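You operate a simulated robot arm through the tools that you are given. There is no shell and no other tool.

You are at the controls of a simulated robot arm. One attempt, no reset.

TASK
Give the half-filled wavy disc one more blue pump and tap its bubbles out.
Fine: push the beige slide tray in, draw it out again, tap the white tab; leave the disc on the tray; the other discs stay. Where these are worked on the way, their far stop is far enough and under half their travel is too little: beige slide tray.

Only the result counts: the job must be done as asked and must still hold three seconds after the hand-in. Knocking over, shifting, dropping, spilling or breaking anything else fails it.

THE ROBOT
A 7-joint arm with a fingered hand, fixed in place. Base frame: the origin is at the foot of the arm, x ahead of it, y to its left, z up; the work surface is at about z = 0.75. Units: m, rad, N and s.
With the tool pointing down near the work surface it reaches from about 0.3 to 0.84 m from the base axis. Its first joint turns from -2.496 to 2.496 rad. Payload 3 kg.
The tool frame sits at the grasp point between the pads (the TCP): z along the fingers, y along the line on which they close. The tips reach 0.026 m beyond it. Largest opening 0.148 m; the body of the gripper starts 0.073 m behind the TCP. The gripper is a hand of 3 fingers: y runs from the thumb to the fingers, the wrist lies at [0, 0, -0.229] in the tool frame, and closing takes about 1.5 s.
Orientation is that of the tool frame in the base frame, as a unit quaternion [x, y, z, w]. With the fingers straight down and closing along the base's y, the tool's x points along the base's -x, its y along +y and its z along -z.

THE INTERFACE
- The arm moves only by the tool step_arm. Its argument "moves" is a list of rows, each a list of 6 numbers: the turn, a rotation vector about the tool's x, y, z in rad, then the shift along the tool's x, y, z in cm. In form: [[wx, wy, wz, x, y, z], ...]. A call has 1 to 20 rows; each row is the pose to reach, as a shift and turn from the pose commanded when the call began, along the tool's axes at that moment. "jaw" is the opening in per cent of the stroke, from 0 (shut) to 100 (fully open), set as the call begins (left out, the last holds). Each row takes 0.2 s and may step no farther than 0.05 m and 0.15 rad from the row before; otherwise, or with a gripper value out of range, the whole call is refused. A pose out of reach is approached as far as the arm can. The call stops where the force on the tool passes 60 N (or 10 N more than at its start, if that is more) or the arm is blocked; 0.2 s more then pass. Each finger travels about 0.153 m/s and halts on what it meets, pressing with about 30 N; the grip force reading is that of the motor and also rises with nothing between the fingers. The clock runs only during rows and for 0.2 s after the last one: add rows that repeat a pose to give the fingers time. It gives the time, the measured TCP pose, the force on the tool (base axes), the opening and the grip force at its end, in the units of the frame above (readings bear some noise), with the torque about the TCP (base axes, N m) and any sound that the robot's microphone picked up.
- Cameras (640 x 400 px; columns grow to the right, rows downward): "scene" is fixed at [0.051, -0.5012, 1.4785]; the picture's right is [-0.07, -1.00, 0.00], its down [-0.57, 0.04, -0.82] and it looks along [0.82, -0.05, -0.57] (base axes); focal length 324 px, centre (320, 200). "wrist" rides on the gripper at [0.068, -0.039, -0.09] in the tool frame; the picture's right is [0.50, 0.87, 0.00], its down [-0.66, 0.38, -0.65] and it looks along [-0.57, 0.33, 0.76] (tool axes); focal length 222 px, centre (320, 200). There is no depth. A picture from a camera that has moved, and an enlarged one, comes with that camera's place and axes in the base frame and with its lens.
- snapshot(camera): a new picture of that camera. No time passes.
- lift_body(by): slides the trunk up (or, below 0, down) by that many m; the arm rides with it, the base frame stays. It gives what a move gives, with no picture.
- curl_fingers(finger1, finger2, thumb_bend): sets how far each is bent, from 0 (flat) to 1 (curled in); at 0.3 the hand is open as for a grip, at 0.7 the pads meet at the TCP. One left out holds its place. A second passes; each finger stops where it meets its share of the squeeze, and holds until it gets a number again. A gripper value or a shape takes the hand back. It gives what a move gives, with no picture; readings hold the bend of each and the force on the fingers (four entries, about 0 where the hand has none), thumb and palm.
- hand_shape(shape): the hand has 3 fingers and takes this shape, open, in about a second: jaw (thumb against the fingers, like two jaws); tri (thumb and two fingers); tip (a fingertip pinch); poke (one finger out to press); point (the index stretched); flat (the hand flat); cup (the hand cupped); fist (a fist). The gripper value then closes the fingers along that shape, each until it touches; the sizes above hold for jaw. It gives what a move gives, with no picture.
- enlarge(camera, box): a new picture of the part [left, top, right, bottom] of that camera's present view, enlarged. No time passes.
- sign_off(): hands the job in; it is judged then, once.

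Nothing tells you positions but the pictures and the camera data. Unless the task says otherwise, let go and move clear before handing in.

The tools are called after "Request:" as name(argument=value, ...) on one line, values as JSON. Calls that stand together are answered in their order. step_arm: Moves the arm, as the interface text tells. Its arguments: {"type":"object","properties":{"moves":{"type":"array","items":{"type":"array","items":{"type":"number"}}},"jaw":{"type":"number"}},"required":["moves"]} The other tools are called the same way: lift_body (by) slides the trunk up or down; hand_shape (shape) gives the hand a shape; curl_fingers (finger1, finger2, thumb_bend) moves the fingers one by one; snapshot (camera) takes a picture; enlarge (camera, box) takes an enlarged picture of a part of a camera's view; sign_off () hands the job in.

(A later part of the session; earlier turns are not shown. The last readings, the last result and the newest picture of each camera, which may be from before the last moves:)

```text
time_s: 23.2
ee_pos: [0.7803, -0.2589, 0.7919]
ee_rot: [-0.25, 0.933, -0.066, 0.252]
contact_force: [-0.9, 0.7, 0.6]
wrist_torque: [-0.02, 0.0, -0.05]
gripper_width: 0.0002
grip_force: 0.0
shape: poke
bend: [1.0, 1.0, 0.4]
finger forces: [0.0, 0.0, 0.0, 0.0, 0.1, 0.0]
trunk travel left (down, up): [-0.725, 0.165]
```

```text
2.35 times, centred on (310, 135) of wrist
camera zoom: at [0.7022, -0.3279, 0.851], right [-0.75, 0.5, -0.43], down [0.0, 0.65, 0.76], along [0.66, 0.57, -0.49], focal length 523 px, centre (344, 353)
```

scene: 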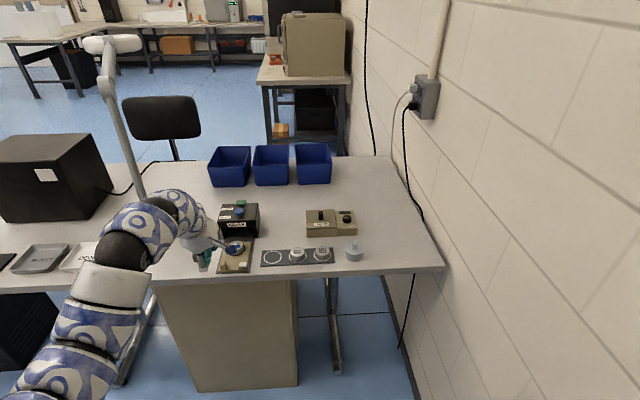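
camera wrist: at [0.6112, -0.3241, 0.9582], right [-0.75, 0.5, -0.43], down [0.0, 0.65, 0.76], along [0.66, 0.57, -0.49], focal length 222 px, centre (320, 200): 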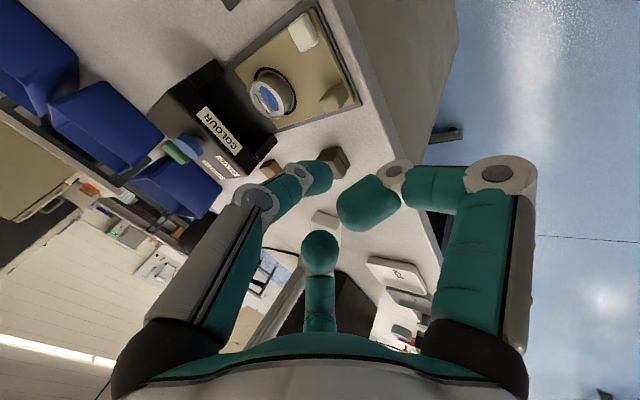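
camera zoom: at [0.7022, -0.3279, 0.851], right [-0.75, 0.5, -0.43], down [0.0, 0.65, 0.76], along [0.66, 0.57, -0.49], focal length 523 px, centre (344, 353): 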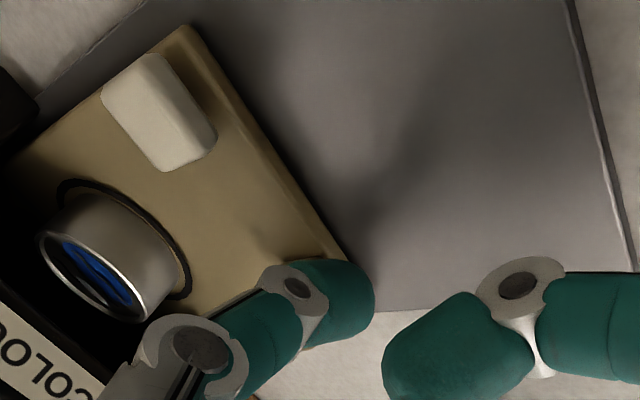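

Request:
step_arm(moves=[[0, 0, 0, -0.225, -0.129, 0.15], [0, 0, 0, -0.45, -0.259, 0.3], [0, 0, 0, -0.675, -0.388, 0.45], [0, 0, 0, -0.9, -0.518, 0.6], [0, 0, 0, -1.125, -0.647, 0.75]])

Request:
enlarge(camera="scene", box=[180, 190, 280, 270])

Request:
enlarge(camera="wrist", box=[220, 50, 400, 220])

```text
time_s: 24.4
ee_pos: [0.7966, -0.2609, 0.7927]
ee_rot: [-0.248, 0.933, -0.066, 0.251]
contact_force: [0.0, -0.4, 0.2]
wrist_torque: [0.0, 0.0, -0.01]
gripper_width: 0.0
grip_force: 0.1
shape: poke
bend: [1.0, 1.0, 0.4]
finger forces: [0.0, 0.0, 0.0, 0.0, 0.0, 0.0]
trunk travel left (down, up): [-0.725, 0.165]
```

```text
5.00 times, centred on (230, 230) of scene
camera zoom: at [0.051, -0.5012, 1.4785], right [-0.07, -1.0, 0.0], down [-0.57, 0.04, -0.82], along [0.82, -0.05, -0.57], focal length 1621 px, centre (770, 50)
```

zoom: 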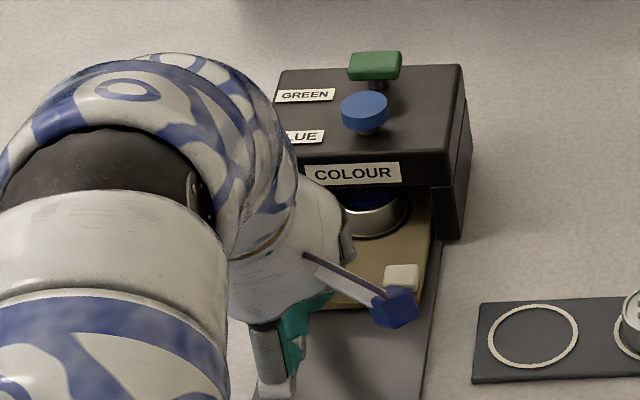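

```text
2.35 times, centred on (310, 135) of wrist
camera zoom: at [0.7177, -0.3286, 0.8511], right [-0.75, 0.5, -0.43], down [0.0, 0.65, 0.76], along [0.66, 0.57, -0.49], focal length 523 px, centre (344, 353)
```

zoom: 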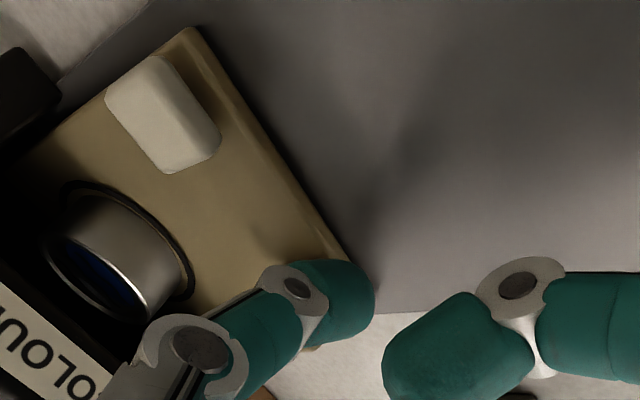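

Request:
step_arm(moves=[[0, 0, 0, -0.15, -0.086, 0.1], [0, 0, 0, -0.3, -0.173, 0.2], [0, 0, 0, -0.45, -0.259, 0.3], [0, 0, 0, -0.6, -0.345, 0.4], [0, 0, 0, -0.75, -0.432, 0.5]])

Request:
enlarge(camera="wrist", box=[220, 50, 400, 220])

```text
time_s: 25.6
ee_pos: [0.8059, -0.2595, 0.7923]
ee_rot: [-0.249, 0.933, -0.066, 0.251]
contact_force: [-0.7, 0.1, -0.2]
wrist_torque: [0.02, -0.01, 0.0]
gripper_width: 0.0
grip_force: 0.1
shape: poke
bend: [1.0, 1.0, 0.4]
finger forces: [0.1, 0.0, 0.0, 0.0, 0.0, 0.1]
trunk travel left (down, up): [-0.725, 0.165]
```

```text
2.35 times, centred on (310, 135) of wrist
camera zoom: at [0.7274, -0.3278, 0.8511], right [-0.75, 0.5, -0.43], down [0.0, 0.65, 0.76], along [0.66, 0.57, -0.49], focal length 523 px, centre (344, 353)
```

zoom: 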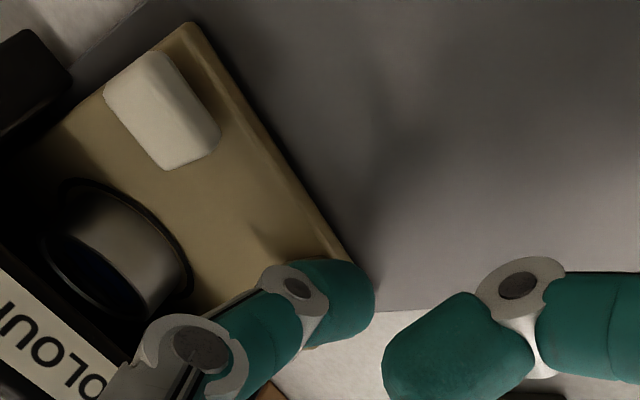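

Request:
step_arm(moves=[[0, 0, 0, -0.15, -0.086, 0.1], [0, 0, 0, -0.3, -0.173, 0.2], [0, 0, 0, -0.45, -0.259, 0.3], [0, 0, 0, -0.6, -0.345, 0.4]])

Request:
enlarge(camera="wrist", box=[220, 50, 400, 220])

Request:
enlarge(camera="scene", box=[180, 190, 280, 270])

```text
time_s: 26.6
ee_pos: [0.8104, -0.2603, 0.7915]
ee_rot: [-0.248, 0.934, -0.066, 0.249]
contact_force: [-28.4, -2.9, 5.0]
wrist_torque: [-0.02, 0.4, -0.1]
gripper_width: 0.0003
grip_force: 0.1
shape: poke
bend: [1.0, 1.0, 0.91]
finger forces: [0.0, 0.1, 0.1, 0.0, 28.5, 0.0]
trunk travel left (down, up): [-0.725, 0.165]
```

```text
2.35 times, centred on (310, 135) of wrist
camera zoom: at [0.7317, -0.3292, 0.8507], right [-0.75, 0.5, -0.43], down [0.0, 0.65, 0.76], along [0.66, 0.56, -0.49], focal length 523 px, centre (344, 353)
```

zoom: 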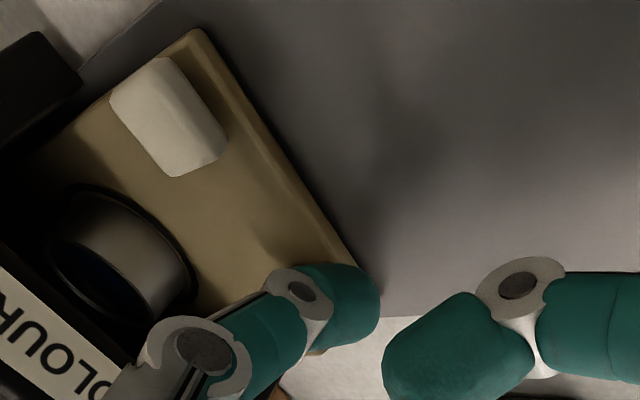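

```text
5.00 times, centred on (230, 230) of scene
camera zoom: at [0.051, -0.5012, 1.4785], right [-0.07, -1.0, 0.0], down [-0.57, 0.04, -0.82], along [0.82, -0.05, -0.57], focal length 1621 px, centre (770, 50)
```

zoom: 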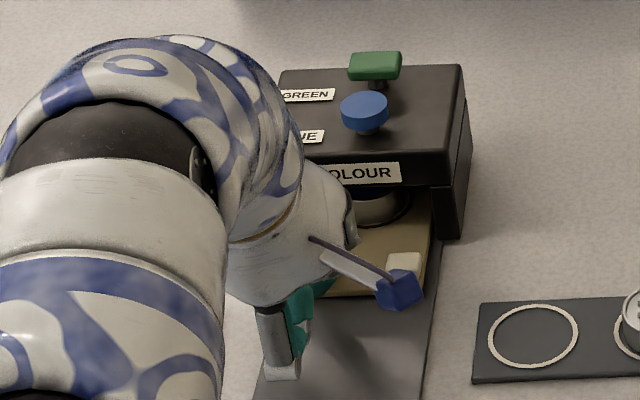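

The tray has hit its inner stop, with 28 N of reaction. I'll back the finger off a little, lift clear and check the tray stayed in.

Request:
step_arm(moves=[[0, 0, 0, 0.375, 0.216, -0.25], [0, 0, 0, 0.75, 0.432, -0.5], [0, 0, 0, 1.125, 0.647, -0.75], [0, 0, 0, -0.175, -0.096, -3.345], [0, 0, 0, -1.475, -0.84, -5.94], [0, 0, 0, -2.775, -1.583, -8.535], [0, 0, 0, -4.08, -2.327, -11.13], [0, 0, 0, -4.08, -2.327, -11.13]])

Request:
snapshot(camera="wrist")

Request:
snapshot(camera="scene")

```text
time_s: 28.4
ee_pos: [0.7992, -0.2598, 0.9124]
ee_rot: [-0.249, 0.933, -0.065, 0.251]
contact_force: [0.2, -0.6, -0.5]
wrist_torque: [0.04, 0.02, 0.05]
gripper_width: 0.0
grip_force: 0.1
shape: poke
bend: [1.0, 1.0, 0.4]
finger forces: [0.0, 0.0, 0.1, 0.1, 0.0, 0.0]
trunk travel left (down, up): [-0.725, 0.165]
```

```text
taken
camera wrist: at [0.7199, -0.3284, 0.9703], right [-0.75, 0.5, -0.43], down [0.0, 0.65, 0.76], along [0.66, 0.57, -0.49], focal length 222 px, centre (320, 200)
```

wrist: 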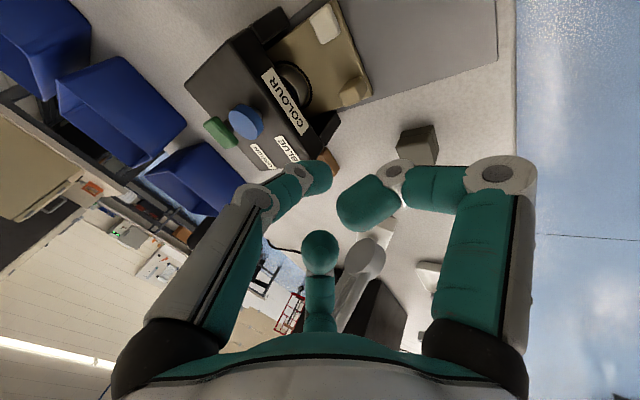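

```text
taken
```

scene: 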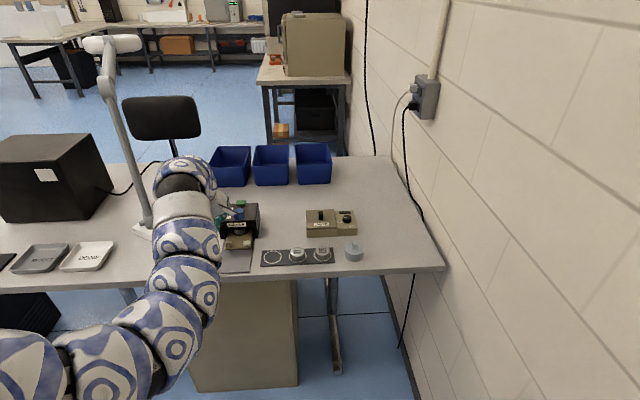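

Request:
enlarge(camera="wrist", box=[180, 0, 400, 190])

Request:
enlarge(camera="scene", box=[190, 190, 290, 280])

```text
2.11 times, centred on (290, 95) of wrist
camera zoom: at [0.7199, -0.3284, 0.9703], right [-0.75, 0.5, -0.43], down [0.0, 0.65, 0.76], along [0.66, 0.57, -0.49], focal length 468 px, centre (383, 421)
```

zoom: 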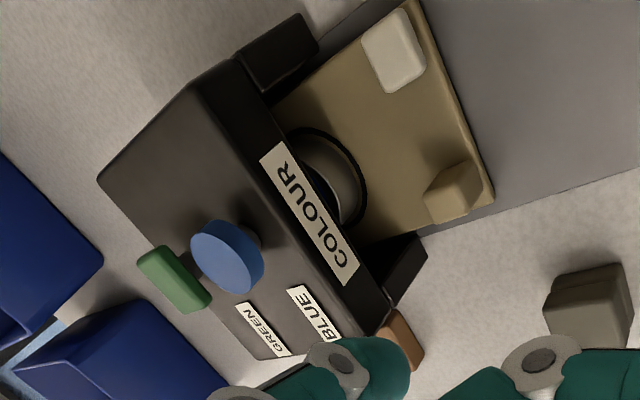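

```text
4.44 times, centred on (240, 235) of scene
camera zoom: at [0.051, -0.5012, 1.4785], right [-0.07, -1.0, 0.0], down [-0.57, 0.04, -0.82], along [0.82, -0.05, -0.57], focal length 1440 px, centre (676, 44)
```

zoom: 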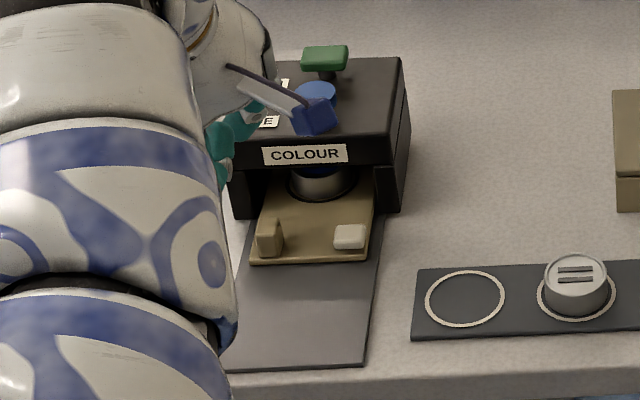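

The tray is fully in and stays there. Next I'll bring the thumb tip over the blue pump near (0.900, -0.2965).

Request:
step_arm(moves=[[0, 0, 0, -1.24, -1.71, 1.11], [0, 0, 0, -2.48, -3.43, 2.23], [0, 0, 0, -3.73, -5.15, 3.34], [0, 0, 0, -4.97, -6.86, 4.46], [0, 0, 0, -4.97, -6.86, 4.46]])

Request:
enlarge(camera="wrist", box=[200, 60, 400, 220])

Request:
snapshot(camera="scene")

Request:
enlarge(camera="scene", box=[190, 180, 290, 260])

```text
time_s: 29.6
ee_pos: [0.8873, -0.2939, 0.9122]
ee_rot: [-0.249, 0.933, -0.066, 0.251]
contact_force: [-0.6, -0.9, 0.6]
wrist_torque: [0.0, 0.0, -0.02]
gripper_width: 0.0001
grip_force: 0.1
shape: poke
bend: [1.0, 1.0, 0.4]
finger forces: [0.0, 0.1, 0.0, 0.1, 0.0, 0.0]
trunk travel left (down, up): [-0.725, 0.165]
```

```text
2.50 times, centred on (300, 140) of wrist
camera zoom: at [0.8086, -0.3625, 0.9705], right [-0.75, 0.5, -0.43], down [0.0, 0.65, 0.76], along [0.66, 0.57, -0.49], focal length 555 px, centre (370, 350)
```

zoom: 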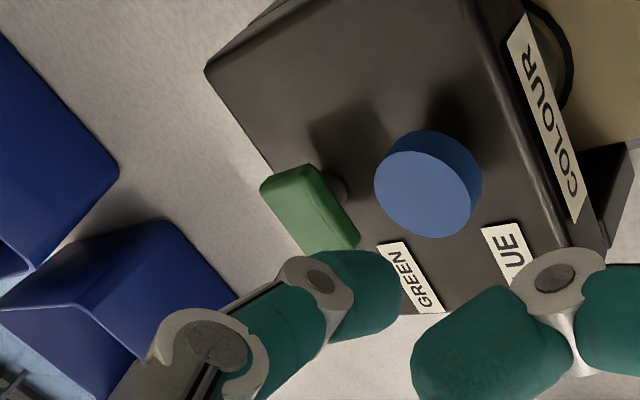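

```text
taken
```

scene: 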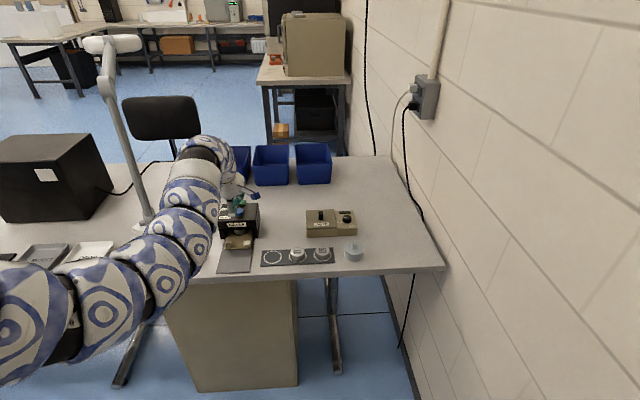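

```text
5.00 times, centred on (240, 220) of scene
camera zoom: at [0.051, -0.5012, 1.4785], right [-0.07, -1.0, 0.0], down [-0.57, 0.04, -0.82], along [0.82, -0.05, -0.57], focal length 1621 px, centre (720, 100)
```

zoom: 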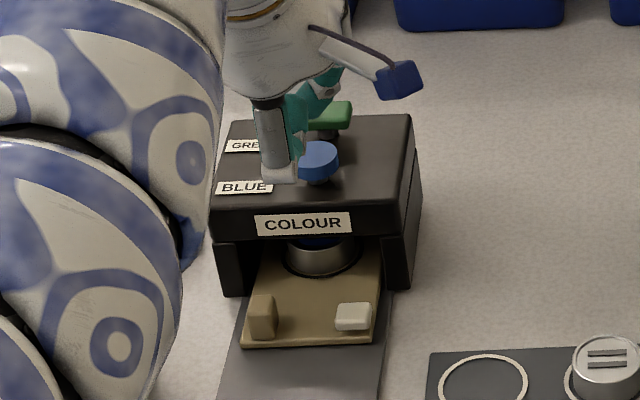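

The tip is right over the pump. I'll descend close to the knob.

Request:
step_arm(moves=[[0, 0, 0, 0.434, 0.248, 0.865], [0, 0, 0, 0.868, 0.496, 1.73], [0, 0, 0, 1.128, 0.644, 2.249], [0, 0, 0, 1.128, 0.644, 2.249]])

Request:
enlarge(camera="wrist", box=[200, 60, 400, 220])

Request:
enlarge(camera="scene", box=[190, 180, 290, 260])

```text
time_s: 30.6
ee_pos: [0.8884, -0.2947, 0.8878]
ee_rot: [-0.25, 0.933, -0.066, 0.251]
contact_force: [0.0, 0.3, 0.3]
wrist_torque: [0.02, 0.04, 0.02]
gripper_width: 0.0
grip_force: 0.1
shape: poke
bend: [1.0, 1.0, 0.4]
finger forces: [0.0, 0.1, 0.0, 0.0, 0.0, 0.0]
trunk travel left (down, up): [-0.725, 0.165]
```

```text
2.50 times, centred on (300, 140) of wrist
camera zoom: at [0.8094, -0.3627, 0.9448], right [-0.75, 0.5, -0.43], down [0.0, 0.65, 0.76], along [0.66, 0.57, -0.49], focal length 555 px, centre (370, 350)
```

zoom: 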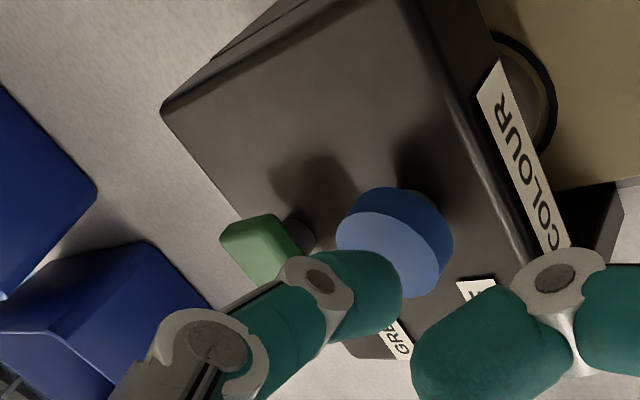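

```text
5.00 times, centred on (240, 220) of scene
camera zoom: at [0.051, -0.5012, 1.4785], right [-0.07, -1.0, 0.0], down [-0.57, 0.04, -0.82], along [0.82, -0.05, -0.57], focal length 1621 px, centre (720, 100)
```

zoom: 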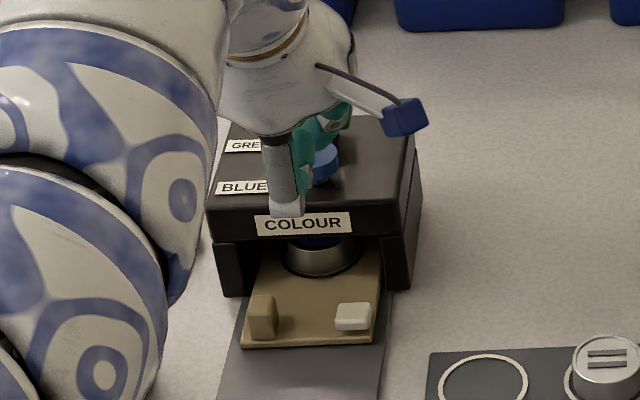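

Request:
step_arm(moves=[[0, 0, 0, 0.13, 0.074, 0.26], [0, 0, 0, 0.26, 0.149, 0.519], [0, 0, 0, 0.347, 0.198, 0.692]])

```text
time_s: 31.4
ee_pos: [0.8874, -0.2941, 0.8788]
ee_rot: [-0.249, 0.933, -0.066, 0.252]
contact_force: [0.7, 0.9, 0.4]
wrist_torque: [0.0, -0.01, -0.01]
gripper_width: 0.0002
grip_force: 0.1
shape: poke
bend: [1.0, 1.0, 0.4]
finger forces: [0.1, 0.1, 0.0, 0.0, 0.3, 0.0]
trunk travel left (down, up): [-0.725, 0.165]
```

Request:
step_arm(moves=[[0, 0, 0, 0.087, 0.05, 0.173], [0, 0, 0, 0.174, 0.099, 0.346]])

Request:
enlarge(camera="wrist", box=[240, 80, 400, 220])

```text
time_s: 32.0
ee_pos: [0.8881, -0.2948, 0.8751]
ee_rot: [-0.249, 0.933, -0.066, 0.25]
contact_force: [1.2, 0.4, 1.7]
wrist_torque: [-0.01, -0.04, 0.02]
gripper_width: 0.0001
grip_force: 0.0
shape: poke
bend: [1.0, 1.0, 0.4]
finger forces: [0.0, 0.0, 0.1, 0.0, 2.0, 0.1]
trunk travel left (down, up): [-0.725, 0.165]
```

```text
2.86 times, centred on (320, 150) of wrist
camera zoom: at [0.8092, -0.3633, 0.9331], right [-0.75, 0.5, -0.43], down [0.0, 0.65, 0.76], along [0.66, 0.57, -0.49], focal length 635 px, centre (320, 343)
```

zoom: 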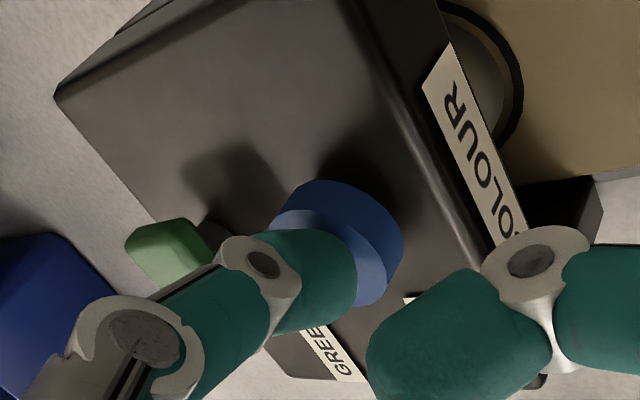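

Contact with the pump is confirmed (2 N on the thumb). I'll press down steadily until it bottoms out.

Request:
step_arm(moves=[[0, 0, 0, 0.087, 0.05, 0.173], [0, 0, 0, 0.174, 0.099, 0.346], [0, 0, 0, 0.26, 0.149, 0.519]])

Request:
enlarge(camera="wrist", box=[240, 80, 400, 220])

Request:
enlarge(camera="scene", box=[190, 180, 290, 260])

```text
time_s: 32.8
ee_pos: [0.8878, -0.294, 0.8697]
ee_rot: [-0.249, 0.933, -0.067, 0.252]
contact_force: [-0.3, -0.9, 8.5]
wrist_torque: [-0.08, -0.05, -0.03]
gripper_width: 0.0
grip_force: 0.2
shape: poke
bend: [1.0, 1.0, 0.4]
finger forces: [0.0, 0.1, 0.1, 0.1, 7.8, 0.1]
trunk travel left (down, up): [-0.725, 0.165]
```

```text
2.86 times, centred on (320, 150) of wrist
camera zoom: at [0.8089, -0.3628, 0.9277], right [-0.75, 0.5, -0.43], down [0.0, 0.65, 0.76], along [0.66, 0.57, -0.49], focal length 635 px, centre (320, 343)
```

zoom: 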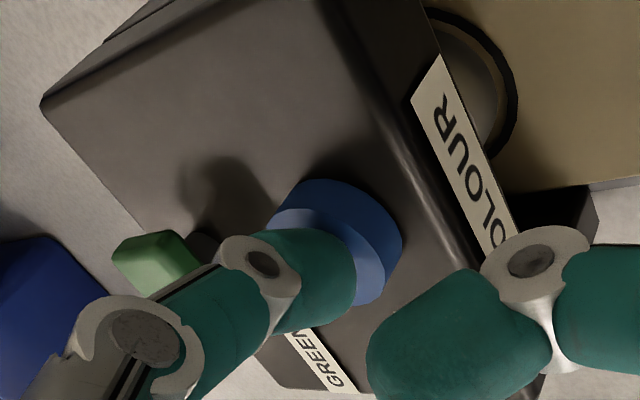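

```text
5.00 times, centred on (240, 220) of scene
camera zoom: at [0.051, -0.5012, 1.4785], right [-0.07, -1.0, 0.0], down [-0.57, 0.04, -0.82], along [0.82, -0.05, -0.57], focal length 1621 px, centre (720, 100)
```

zoom: 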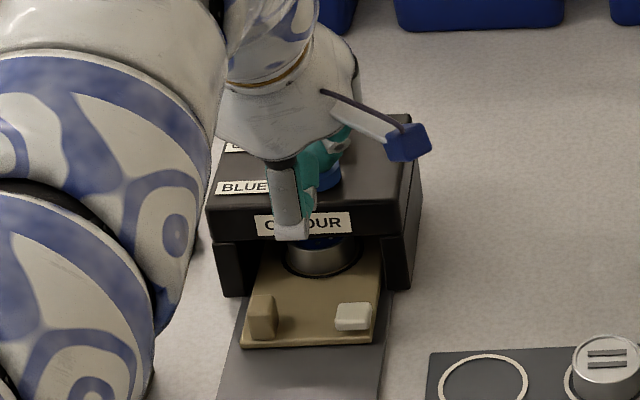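

Request:
step_arm(moves=[[0, 0, 0, 0.065, 0.037, 0.13], [0, 0, 0, 0.13, 0.074, 0.26]])

Request:
enlarge(camera="wrist", box=[240, 80, 400, 220])

```text
time_s: 33.4
ee_pos: [0.8881, -0.2946, 0.8676]
ee_rot: [-0.249, 0.933, -0.068, 0.252]
contact_force: [-0.9, -2.6, 19.8]
wrist_torque: [-0.09, -0.17, -0.03]
gripper_width: 0.0
grip_force: 0.1
shape: poke
bend: [1.0, 1.0, 0.4]
finger forces: [0.0, 0.0, 0.0, 0.0, 20.2, 0.0]
trunk travel left (down, up): [-0.725, 0.165]
```

```text
2.86 times, centred on (320, 150) of wrist
camera zoom: at [0.8087, -0.3628, 0.9265], right [-0.75, 0.5, -0.44], down [0.0, 0.65, 0.76], along [0.66, 0.57, -0.49], focal length 635 px, centre (320, 343)
```

zoom: 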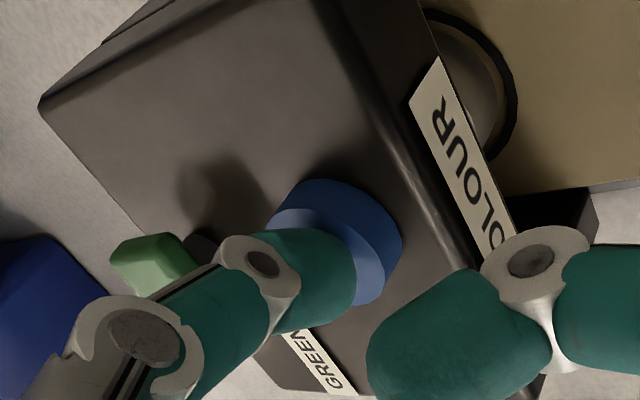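

Request:
step_arm(moves=[[0, 0, 0, 0.043, 0.025, 0.087], [0, 0, 0, 0.043, 0.025, 0.087]])

```text
time_s: 34.0
ee_pos: [0.8875, -0.2958, 0.8686]
ee_rot: [-0.248, 0.933, -0.067, 0.253]
contact_force: [0.8, -2.2, 27.4]
wrist_torque: [-0.13, -0.35, -0.02]
gripper_width: 0.0001
grip_force: 0.0
shape: poke
bend: [1.0, 1.0, 0.4]
finger forces: [0.0, 0.0, 0.0, 0.1, 27.5, 0.0]
trunk travel left (down, up): [-0.725, 0.165]
```

The pump has bottomed out (27 N with no further movement). I'll release straight up in one motion.

Request:
step_arm(moves=[[0, 0, 0, -0.434, -0.248, -0.865], [0, 0, 0, -1.085, -0.62, -2.163], [0, 0, 0, -1.952, -1.115, -3.893], [0, 0, 0, -2.82, -1.611, -5.62], [0, 0, 0, -2.82, -1.611, -5.62]])

Request:
snapshot(camera="wrist")

Request:
enlarge(camera="scene", box=[190, 180, 290, 260])

```text
time_s: 35.2
ee_pos: [0.8891, -0.2942, 0.929]
ee_rot: [-0.249, 0.933, -0.066, 0.25]
contact_force: [-0.3, 0.3, -0.1]
wrist_torque: [-0.02, -0.04, -0.01]
gripper_width: 0.0
grip_force: 0.0
shape: poke
bend: [1.0, 1.0, 0.4]
finger forces: [0.0, 0.1, 0.1, 0.0, 0.1, 0.0]
trunk travel left (down, up): [-0.725, 0.165]
```

```text
taken
camera wrist: at [0.8098, -0.3627, 0.9878], right [-0.75, 0.5, -0.43], down [0.0, 0.65, 0.76], along [0.66, 0.57, -0.49], focal length 222 px, centre (320, 200)
```

wrist: 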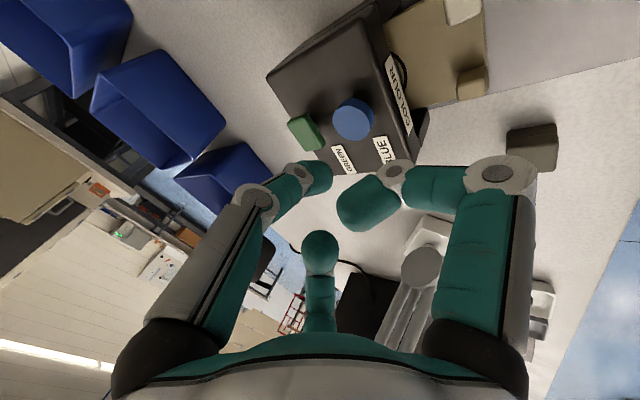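

```text
5.00 times, centred on (240, 220) of scene
camera zoom: at [0.051, -0.5012, 1.4785], right [-0.07, -1.0, 0.0], down [-0.57, 0.04, -0.82], along [0.82, -0.05, -0.57], focal length 1621 px, centre (720, 100)
```

zoom: 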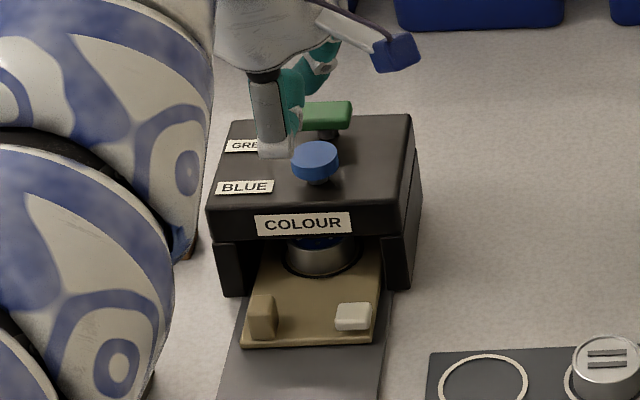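

The pump sprang back and the box hasn't moved. The gap between the handle and the box cap is too narrow to hook from above. So I'll first press lightly on the handle's top and drag the tray out a few centimetres, starting from above the handle.

Request:
step_arm(moves=[[0, 0, 0, 1.06, 2.0, -1.11], [0, 0, 0, 2.13, 4.01, -2.22], [0, 0, 0, 3.19, 6.01, -3.33], [0, 0, 0, 4.49, 6.75, -0.735], [0, 0, 0, 5.79, 7.5, 1.86], [0, 0, 0, 6.66, 7.99, 3.59], [0, 0, 0, 6.66, 7.99, 3.59]])

Request:
enlarge(camera="wrist", box=[220, 50, 400, 220])

Request:
enlarge(camera="scene", box=[190, 190, 290, 270])

```text
time_s: 36.8
ee_pos: [0.823, -0.2588, 0.8488]
ee_rot: [-0.249, 0.933, -0.066, 0.251]
contact_force: [0.5, 0.9, 0.4]
wrist_torque: [0.0, 0.0, -0.02]
gripper_width: 0.0
grip_force: 0.1
shape: poke
bend: [1.0, 1.0, 0.4]
finger forces: [0.0, 0.0, 0.0, 0.0, 0.0, 0.0]
trunk travel left (down, up): [-0.725, 0.165]
```

```text
2.35 times, centred on (310, 135) of wrist
camera zoom: at [0.7442, -0.3264, 0.9077], right [-0.75, 0.5, -0.43], down [0.0, 0.65, 0.76], along [0.66, 0.57, -0.49], focal length 523 px, centre (344, 353)
```

zoom: 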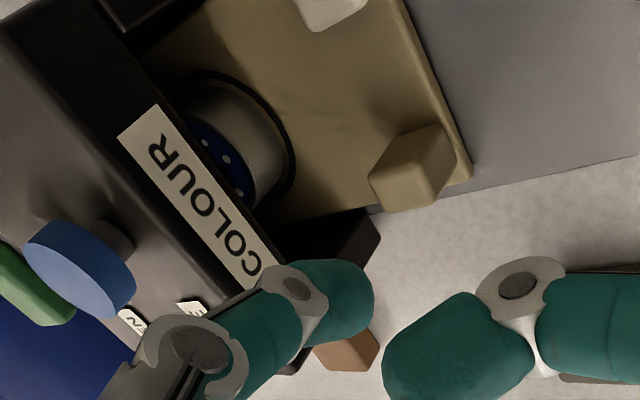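

```text
5.00 times, centred on (240, 230) of scene
camera zoom: at [0.051, -0.5012, 1.4785], right [-0.07, -1.0, 0.0], down [-0.57, 0.04, -0.82], along [0.82, -0.05, -0.57], focal length 1621 px, centre (720, 50)
```

zoom: 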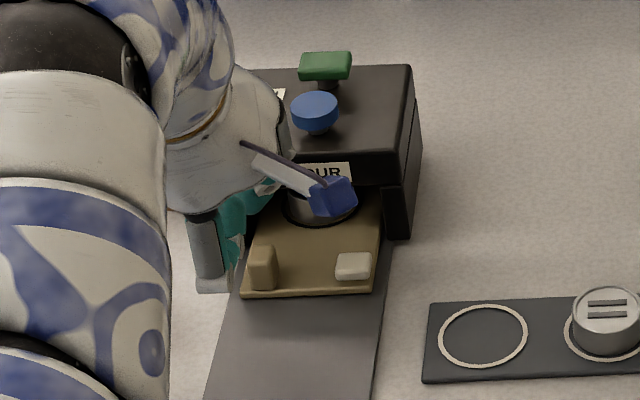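

The disc now looks full of blue with small bubbles, so the pump worked. I'll lower onto the handle top gently.

Request:
step_arm(moves=[[0, 0, 0, 0.434, 0.248, 0.865], [0, 0, 0, 0.868, 0.496, 1.73], [0, 0, 0, 1.301, 0.743, 2.595], [0, 0, 0, 1.301, 0.743, 2.595]])

Request:
enlarge(camera="wrist", box=[220, 50, 400, 220])

```text
time_s: 37.8
ee_pos: [0.821, -0.2582, 0.8194]
ee_rot: [-0.249, 0.933, -0.066, 0.25]
contact_force: [0.2, -0.4, 0.5]
wrist_torque: [0.0, -0.02, 0.01]
gripper_width: 0.0
grip_force: 0.1
shape: poke
bend: [1.0, 1.0, 0.4]
finger forces: [0.0, 0.0, 0.0, 0.1, 0.0, 0.0]
trunk travel left (down, up): [-0.725, 0.165]
```

```text
2.35 times, centred on (310, 135) of wrist
camera zoom: at [0.7431, -0.3267, 0.8778], right [-0.75, 0.5, -0.43], down [0.0, 0.65, 0.76], along [0.66, 0.57, -0.49], focal length 523 px, centre (344, 353)
```

zoom: 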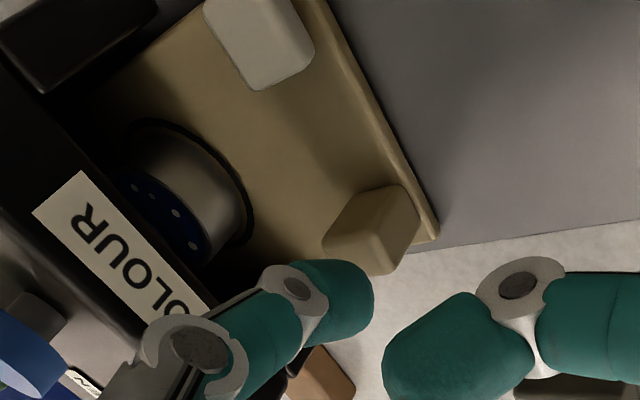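

Request:
step_arm(moves=[[0, 0, 0, 0.087, 0.05, 0.173], [0, 0, 0, 0.174, 0.099, 0.346], [0, 0, 0, 0.217, 0.124, 0.433]])

```text
time_s: 38.6
ee_pos: [0.8214, -0.258, 0.8156]
ee_rot: [-0.249, 0.933, -0.066, 0.251]
contact_force: [0.6, 0.1, 0.1]
wrist_torque: [-0.02, -0.03, 0.0]
gripper_width: 0.0001
grip_force: 0.0
shape: poke
bend: [1.0, 1.0, 0.4]
finger forces: [0.1, 0.1, 0.1, 0.1, 0.0, 0.0]
trunk travel left (down, up): [-0.725, 0.165]
```

Request:
step_arm(moves=[[0, 0, 0, 0.065, 0.037, 0.13], [0, 0, 0, 0.13, 0.074, 0.26]])

```text
time_s: 39.2
ee_pos: [0.8219, -0.2589, 0.8117]
ee_rot: [-0.249, 0.933, -0.066, 0.25]
contact_force: [-1.0, 0.0, 2.1]
wrist_torque: [-0.03, -0.02, -0.04]
gripper_width: 0.0
grip_force: 0.1
shape: poke
bend: [1.0, 1.0, 0.4]
finger forces: [0.1, 0.0, 0.0, 0.0, 1.4, 0.0]
trunk travel left (down, up): [-0.725, 0.165]
```

Contact on the handle top. I'll press about 1 mm more and drag outward slowly.

Request:
step_arm(moves=[[0, 0, 0, 0.052, 0.03, 0.104], [0, 0, 0, 0.202, 0.116, 0.004], [0, 0, 0, 0.352, 0.203, -0.096], [0, 0, 0, 0.502, 0.289, -0.196], [0, 0, 0, 0.652, 0.375, -0.296], [0, 0, 0, 0.802, 0.462, -0.396]])

Request:
enlarge(camera="wrist", box=[220, 50, 400, 220])

Request:
enlarge(camera="scene", box=[190, 190, 290, 270])

```text
time_s: 40.6
ee_pos: [0.8124, -0.2589, 0.8118]
ee_rot: [-0.249, 0.933, -0.067, 0.252]
contact_force: [-0.6, 0.1, 16.1]
wrist_torque: [-0.01, -0.17, 0.01]
gripper_width: 0.0
grip_force: 0.0
shape: poke
bend: [1.0, 1.0, 0.4]
finger forces: [0.0, 0.0, 0.0, 0.0, 16.0, 0.1]
trunk travel left (down, up): [-0.725, 0.165]
```

```text
2.35 times, centred on (310, 135) of wrist
camera zoom: at [0.7326, -0.3266, 0.8701], right [-0.75, 0.5, -0.43], down [0.0, 0.65, 0.76], along [0.66, 0.57, -0.49], focal length 523 px, centre (344, 353)
```

zoom: 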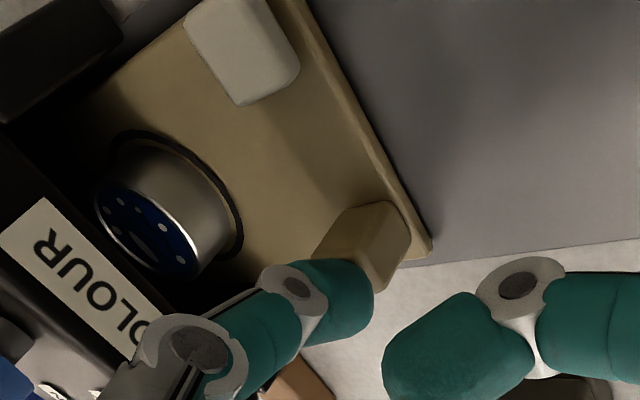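

```text
5.00 times, centred on (240, 230) of scene
camera zoom: at [0.051, -0.5012, 1.4785], right [-0.07, -1.0, 0.0], down [-0.57, 0.04, -0.82], along [0.82, -0.05, -0.57], focal length 1621 px, centre (720, 50)
```

zoom: 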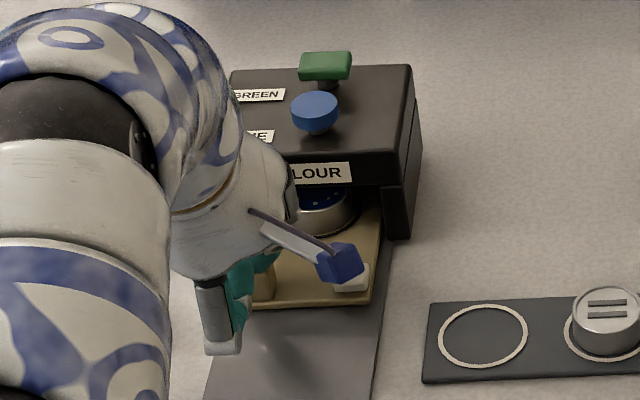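

The tray is coming out with the finger. I'll keep dragging another 3 cm with slightly less pressure.

Request:
step_arm(moves=[[0, 0, 0, 0.28, 0.16, -0.243], [0, 0, 0, 0.58, 0.333, -0.443], [0, 0, 0, 0.88, 0.505, -0.643], [0, 0, 0, 1.18, 0.678, -0.842], [0, 0, 0, 1.48, 0.851, -1.042], [0, 0, 0, 1.78, 1.023, -1.242], [0, 0, 0, 2.08, 1.196, -1.442], [0, 0, 0, 2.38, 1.369, -1.641]])

Request:
enlarge(camera="wrist", box=[220, 50, 400, 220])

Request:
enlarge(camera="scene", box=[190, 190, 290, 270])

```text
time_s: 42.4
ee_pos: [0.7791, -0.2584, 0.8114]
ee_rot: [-0.248, 0.933, -0.066, 0.251]
contact_force: [0.3, 1.8, 15.7]
wrist_torque: [0.01, -0.13, 0.05]
gripper_width: 0.0001
grip_force: 0.1
shape: poke
bend: [1.0, 1.0, 0.4]
finger forces: [0.1, 0.0, 0.1, 0.1, 14.7, 0.0]
trunk travel left (down, up): [-0.725, 0.165]
```

```text
2.35 times, centred on (310, 135) of wrist
camera zoom: at [0.6999, -0.3269, 0.8702], right [-0.75, 0.5, -0.43], down [0.0, 0.65, 0.76], along [0.66, 0.57, -0.49], focal length 523 px, centre (344, 353)
```

zoom: 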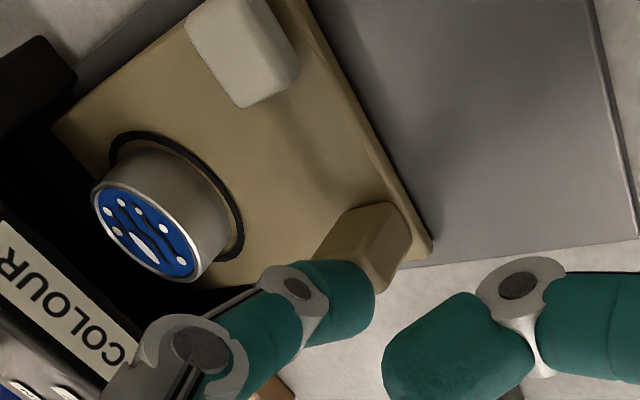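

```text
5.00 times, centred on (240, 230) of scene
camera zoom: at [0.051, -0.5012, 1.4785], right [-0.07, -1.0, 0.0], down [-0.57, 0.04, -0.82], along [0.82, -0.05, -0.57], focal length 1621 px, centre (720, 50)
```

zoom: 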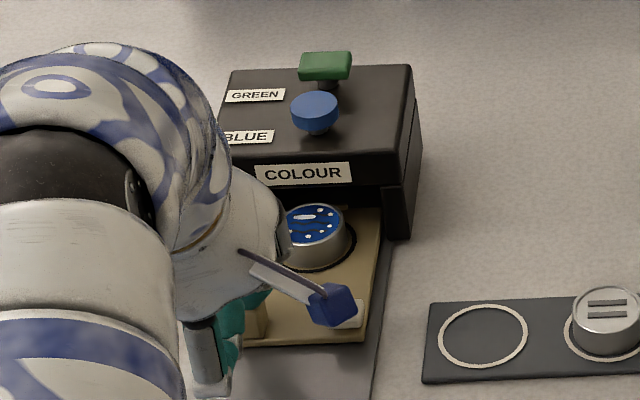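

Dragging works without slip, and the disc shows full blue with about eight bubbles. I'll continue toward the outer stop.

Request:
step_arm(moves=[[0, 0, 0, 0.3, 0.173, -0.2], [0, 0, 0, 0.6, 0.345, -0.4], [0, 0, 0, 0.9, 0.518, -0.6], [0, 0, 0, 1.2, 0.69, -0.8], [0, 0, 0, 1.5, 0.863, -1.0], [0, 0, 0, 1.8, 1.036, -1.2], [0, 0, 0, 2.1, 1.208, -1.4], [0, 0, 0, 2.4, 1.381, -1.6], [0, 0, 0, 2.7, 1.554, -1.8], [0, 0, 0, 3.0, 1.726, -2.0], [0, 0, 0, 3.3, 1.9, -2.2]])

Request:
enlarge(camera="wrist", box=[220, 50, 400, 220])

Request:
enlarge(camera="scene", box=[190, 210, 290, 290])

```text
time_s: 44.8
ee_pos: [0.7353, -0.2582, 0.8114]
ee_rot: [-0.249, 0.933, -0.067, 0.251]
contact_force: [-1.1, 0.3, 16.2]
wrist_torque: [-0.05, -0.12, 0.0]
gripper_width: 0.0001
grip_force: 0.1
shape: poke
bend: [1.0, 1.0, 0.4]
finger forces: [0.1, 0.1, 0.0, 0.0, 14.9, 0.0]
trunk travel left (down, up): [-0.725, 0.165]
```

```text
2.35 times, centred on (310, 135) of wrist
camera zoom: at [0.6561, -0.3269, 0.8701], right [-0.75, 0.5, -0.43], down [0.0, 0.65, 0.76], along [0.66, 0.57, -0.49], focal length 523 px, centre (344, 353)
```

zoom: 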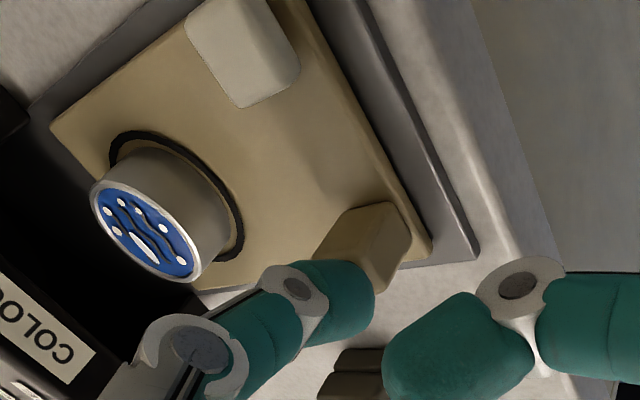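

```text
5.00 times, centred on (240, 250) of scene
camera zoom: at [0.051, -0.5012, 1.4785], right [-0.07, -1.0, 0.0], down [-0.57, 0.04, -0.82], along [0.82, -0.05, -0.57], focal length 1621 px, centre (720, -50)
```

zoom: 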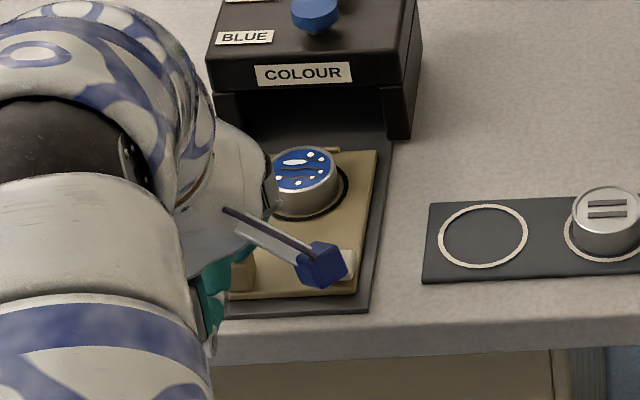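

Request:
step_arm(moves=[[0, 0, 0, 0.225, 0.129, -0.15], [0, 0, 0, 0.45, 0.259, -0.3], [0, 0, 0, 0.675, 0.388, -0.45], [0, 0, 0, 0.9, 0.518, -0.6]])

Request:
enlarge(camera="wrist", box=[220, 50, 400, 220])

Request:
enlarge(camera="scene", box=[190, 210, 290, 290])

```text
time_s: 45.8
ee_pos: [0.7245, -0.2576, 0.8121]
ee_rot: [-0.249, 0.933, -0.066, 0.252]
contact_force: [6.8, 1.9, 16.8]
wrist_torque: [-0.04, -0.35, 0.04]
gripper_width: 0.0001
grip_force: 0.1
shape: poke
bend: [1.0, 1.0, 0.39]
finger forces: [0.1, 0.0, 0.1, 0.1, 17.4, 0.1]
trunk travel left (down, up): [-0.725, 0.165]
```

```text
2.35 times, centred on (310, 135) of wrist
camera zoom: at [0.6446, -0.3262, 0.8702], right [-0.75, 0.5, -0.43], down [0.0, 0.65, 0.76], along [0.66, 0.57, -0.49], focal length 523 px, centre (344, 353)
```

zoom: 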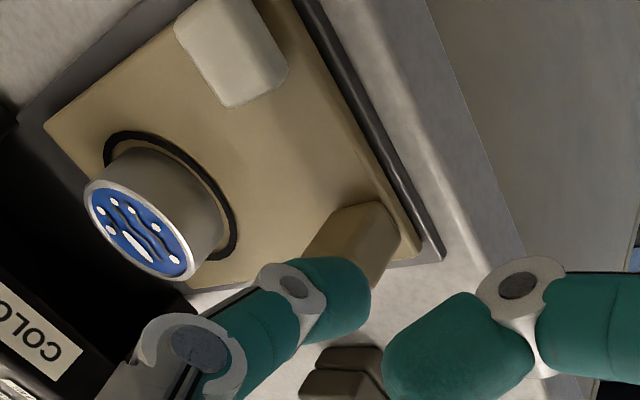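

```text
5.00 times, centred on (240, 250) of scene
camera zoom: at [0.051, -0.5012, 1.4785], right [-0.07, -1.0, 0.0], down [-0.57, 0.04, -0.82], along [0.82, -0.05, -0.57], focal length 1621 px, centre (720, -50)
```

zoom: 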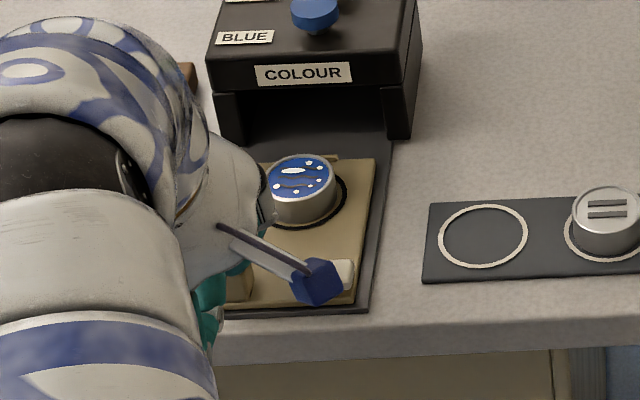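

The tray is back at its outer stop, in the same place as at the start. I'll lift off and move over the white tab.

Request:
step_arm(moves=[[0, 0, 0, -0.65, -0.372, -1.3], [0, 0, 0, -1.735, -0.991, -3.46], [0, 0, 0, -0.515, -3.55, -3.34], [0, 0, 0, 0.695, -6.1, -3.22], [0, 0, 0, 0.695, -6.1, -3.22]])

Request:
enlarge(camera="wrist", box=[220, 50, 400, 220])

Request:
enlarge(camera="scene", box=[190, 210, 290, 290])

```text
time_s: 47.0
ee_pos: [0.7296, -0.3148, 0.8516]
ee_rot: [-0.247, 0.933, -0.067, 0.251]
contact_force: [-0.5, 0.4, 0.3]
wrist_torque: [0.01, 0.0, 0.0]
gripper_width: 0.0
grip_force: 0.1
shape: poke
bend: [1.0, 1.0, 0.4]
finger forces: [0.1, 0.0, 0.1, 0.1, 0.0, 0.0]
trunk travel left (down, up): [-0.725, 0.165]
```

```text
2.35 times, centred on (310, 135) of wrist
camera zoom: at [0.6507, -0.3831, 0.9097], right [-0.75, 0.5, -0.43], down [0.0, 0.65, 0.76], along [0.66, 0.57, -0.49], focal length 523 px, centre (344, 353)
```

zoom: 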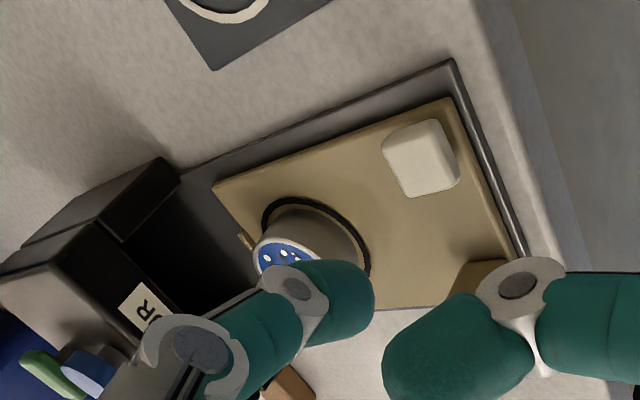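

```text
5.00 times, centred on (240, 250) of scene
camera zoom: at [0.051, -0.5012, 1.4785], right [-0.07, -1.0, 0.0], down [-0.57, 0.04, -0.82], along [0.82, -0.05, -0.57], focal length 1621 px, centre (720, -50)
```

zoom: 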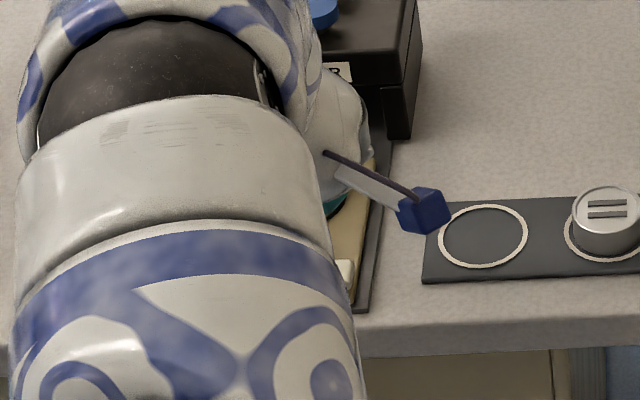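

The tip is over the tab. I'll descend to just above it.

Request:
step_arm(moves=[[0, 0, 0, 0.651, 0.372, 1.298], [0, 0, 0, 1.302, 0.743, 2.595], [0, 0, 0, 1.822, 1.04, 3.633], [0, 0, 0, 1.822, 1.04, 3.633]])

Request:
enlarge(camera="wrist", box=[220, 50, 400, 220])

```text
time_s: 48.0
ee_pos: [0.7295, -0.3147, 0.8077]
ee_rot: [-0.25, 0.933, -0.066, 0.25]
contact_force: [0.7, 1.0, 0.4]
wrist_torque: [0.02, 0.01, 0.02]
gripper_width: 0.0002
grip_force: 0.1
shape: poke
bend: [1.0, 1.0, 0.4]
finger forces: [0.0, 0.1, 0.0, 0.0, 0.1, 0.0]
trunk travel left (down, up): [-0.725, 0.165]
```

```text
2.35 times, centred on (310, 135) of wrist
camera zoom: at [0.65, -0.383, 0.8672], right [-0.75, 0.5, -0.43], down [0.0, 0.65, 0.76], along [0.66, 0.57, -0.49], focal length 523 px, centre (344, 353)
```

zoom: 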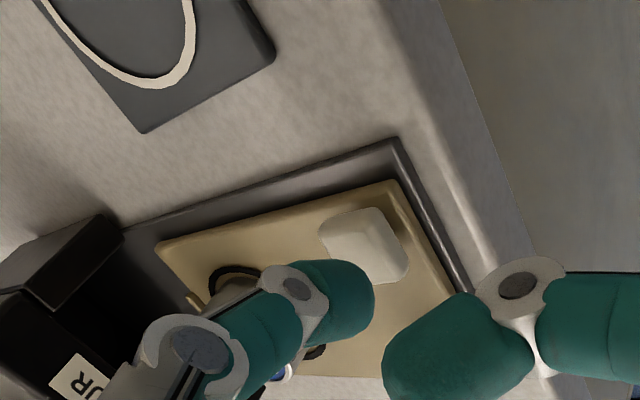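

Request:
step_arm(moves=[[0, 0, 0, 0.087, 0.05, 0.173], [0, 0, 0, 0.174, 0.099, 0.346], [0, 0, 0, 0.217, 0.124, 0.433]])

```text
time_s: 48.8
ee_pos: [0.7284, -0.3136, 0.803]
ee_rot: [-0.249, 0.933, -0.065, 0.251]
contact_force: [0.0, 1.2, 0.7]
wrist_torque: [-0.01, 0.04, 0.02]
gripper_width: 0.0
grip_force: 0.0
shape: poke
bend: [1.0, 1.0, 0.4]
finger forces: [0.0, 0.0, 0.1, 0.0, 0.0, 0.0]
trunk travel left (down, up): [-0.725, 0.165]
```

Request:
step_arm(moves=[[0, 0, 0, 0.087, 0.05, 0.173], [0, 0, 0, 0.152, 0.087, 0.303]])

Request:
enlarge(camera="wrist", box=[260, 100, 380, 220])

```text
time_s: 49.4
ee_pos: [0.7295, -0.3155, 0.8008]
ee_rot: [-0.249, 0.933, -0.065, 0.251]
contact_force: [0.3, 0.3, 1.0]
wrist_torque: [-0.03, 0.0, -0.01]
gripper_width: 0.0002
grip_force: 0.1
shape: poke
bend: [1.0, 1.0, 0.4]
finger forces: [0.0, 0.1, 0.0, 0.0, 1.0, 0.0]
trunk travel left (down, up): [-0.725, 0.165]
```

```text
3.33 times, centred on (320, 160) of wrist
camera zoom: at [0.6503, -0.3833, 0.8589], right [-0.75, 0.5, -0.43], down [0.0, 0.65, 0.76], along [0.66, 0.57, -0.49], focal length 740 px, centre (320, 333)
```

zoom: 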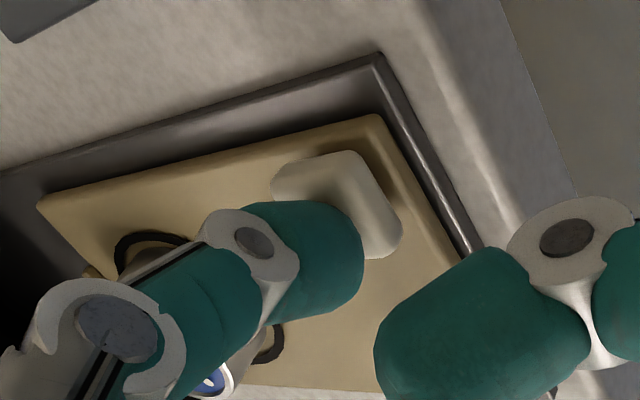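

Light contact with the tab (1 N). I'll press it down as a tap.

Request:
step_arm(moves=[[0, 0, 0, 0.065, 0.037, 0.13], [0, 0, 0, 0.13, 0.074, 0.26], [0, 0, 0, 0.195, 0.112, 0.389]])

```text
time_s: 50.2
ee_pos: [0.7293, -0.3147, 0.797]
ee_rot: [-0.249, 0.933, -0.067, 0.251]
contact_force: [1.3, -0.4, 5.5]
wrist_torque: [-0.03, -0.1, 0.0]
gripper_width: 0.0
grip_force: 0.0
shape: poke
bend: [1.0, 1.0, 0.4]
finger forces: [0.0, 0.0, 0.0, 0.1, 6.0, 0.0]
trunk travel left (down, up): [-0.725, 0.165]
```

Request:
step_arm(moves=[[0, 0, 0, 0.065, 0.037, 0.13], [0, 0, 0, 0.13, 0.074, 0.26]])

```text
time_s: 50.8
ee_pos: [0.7291, -0.315, 0.7954]
ee_rot: [-0.248, 0.933, -0.067, 0.252]
contact_force: [0.7, -1.1, 21.5]
wrist_torque: [-0.04, -0.21, -0.05]
gripper_width: 0.0
grip_force: 0.0
shape: poke
bend: [1.0, 1.0, 0.4]
finger forces: [0.0, 0.1, 0.0, 0.0, 21.0, 0.0]
trunk travel left (down, up): [-0.725, 0.165]
```

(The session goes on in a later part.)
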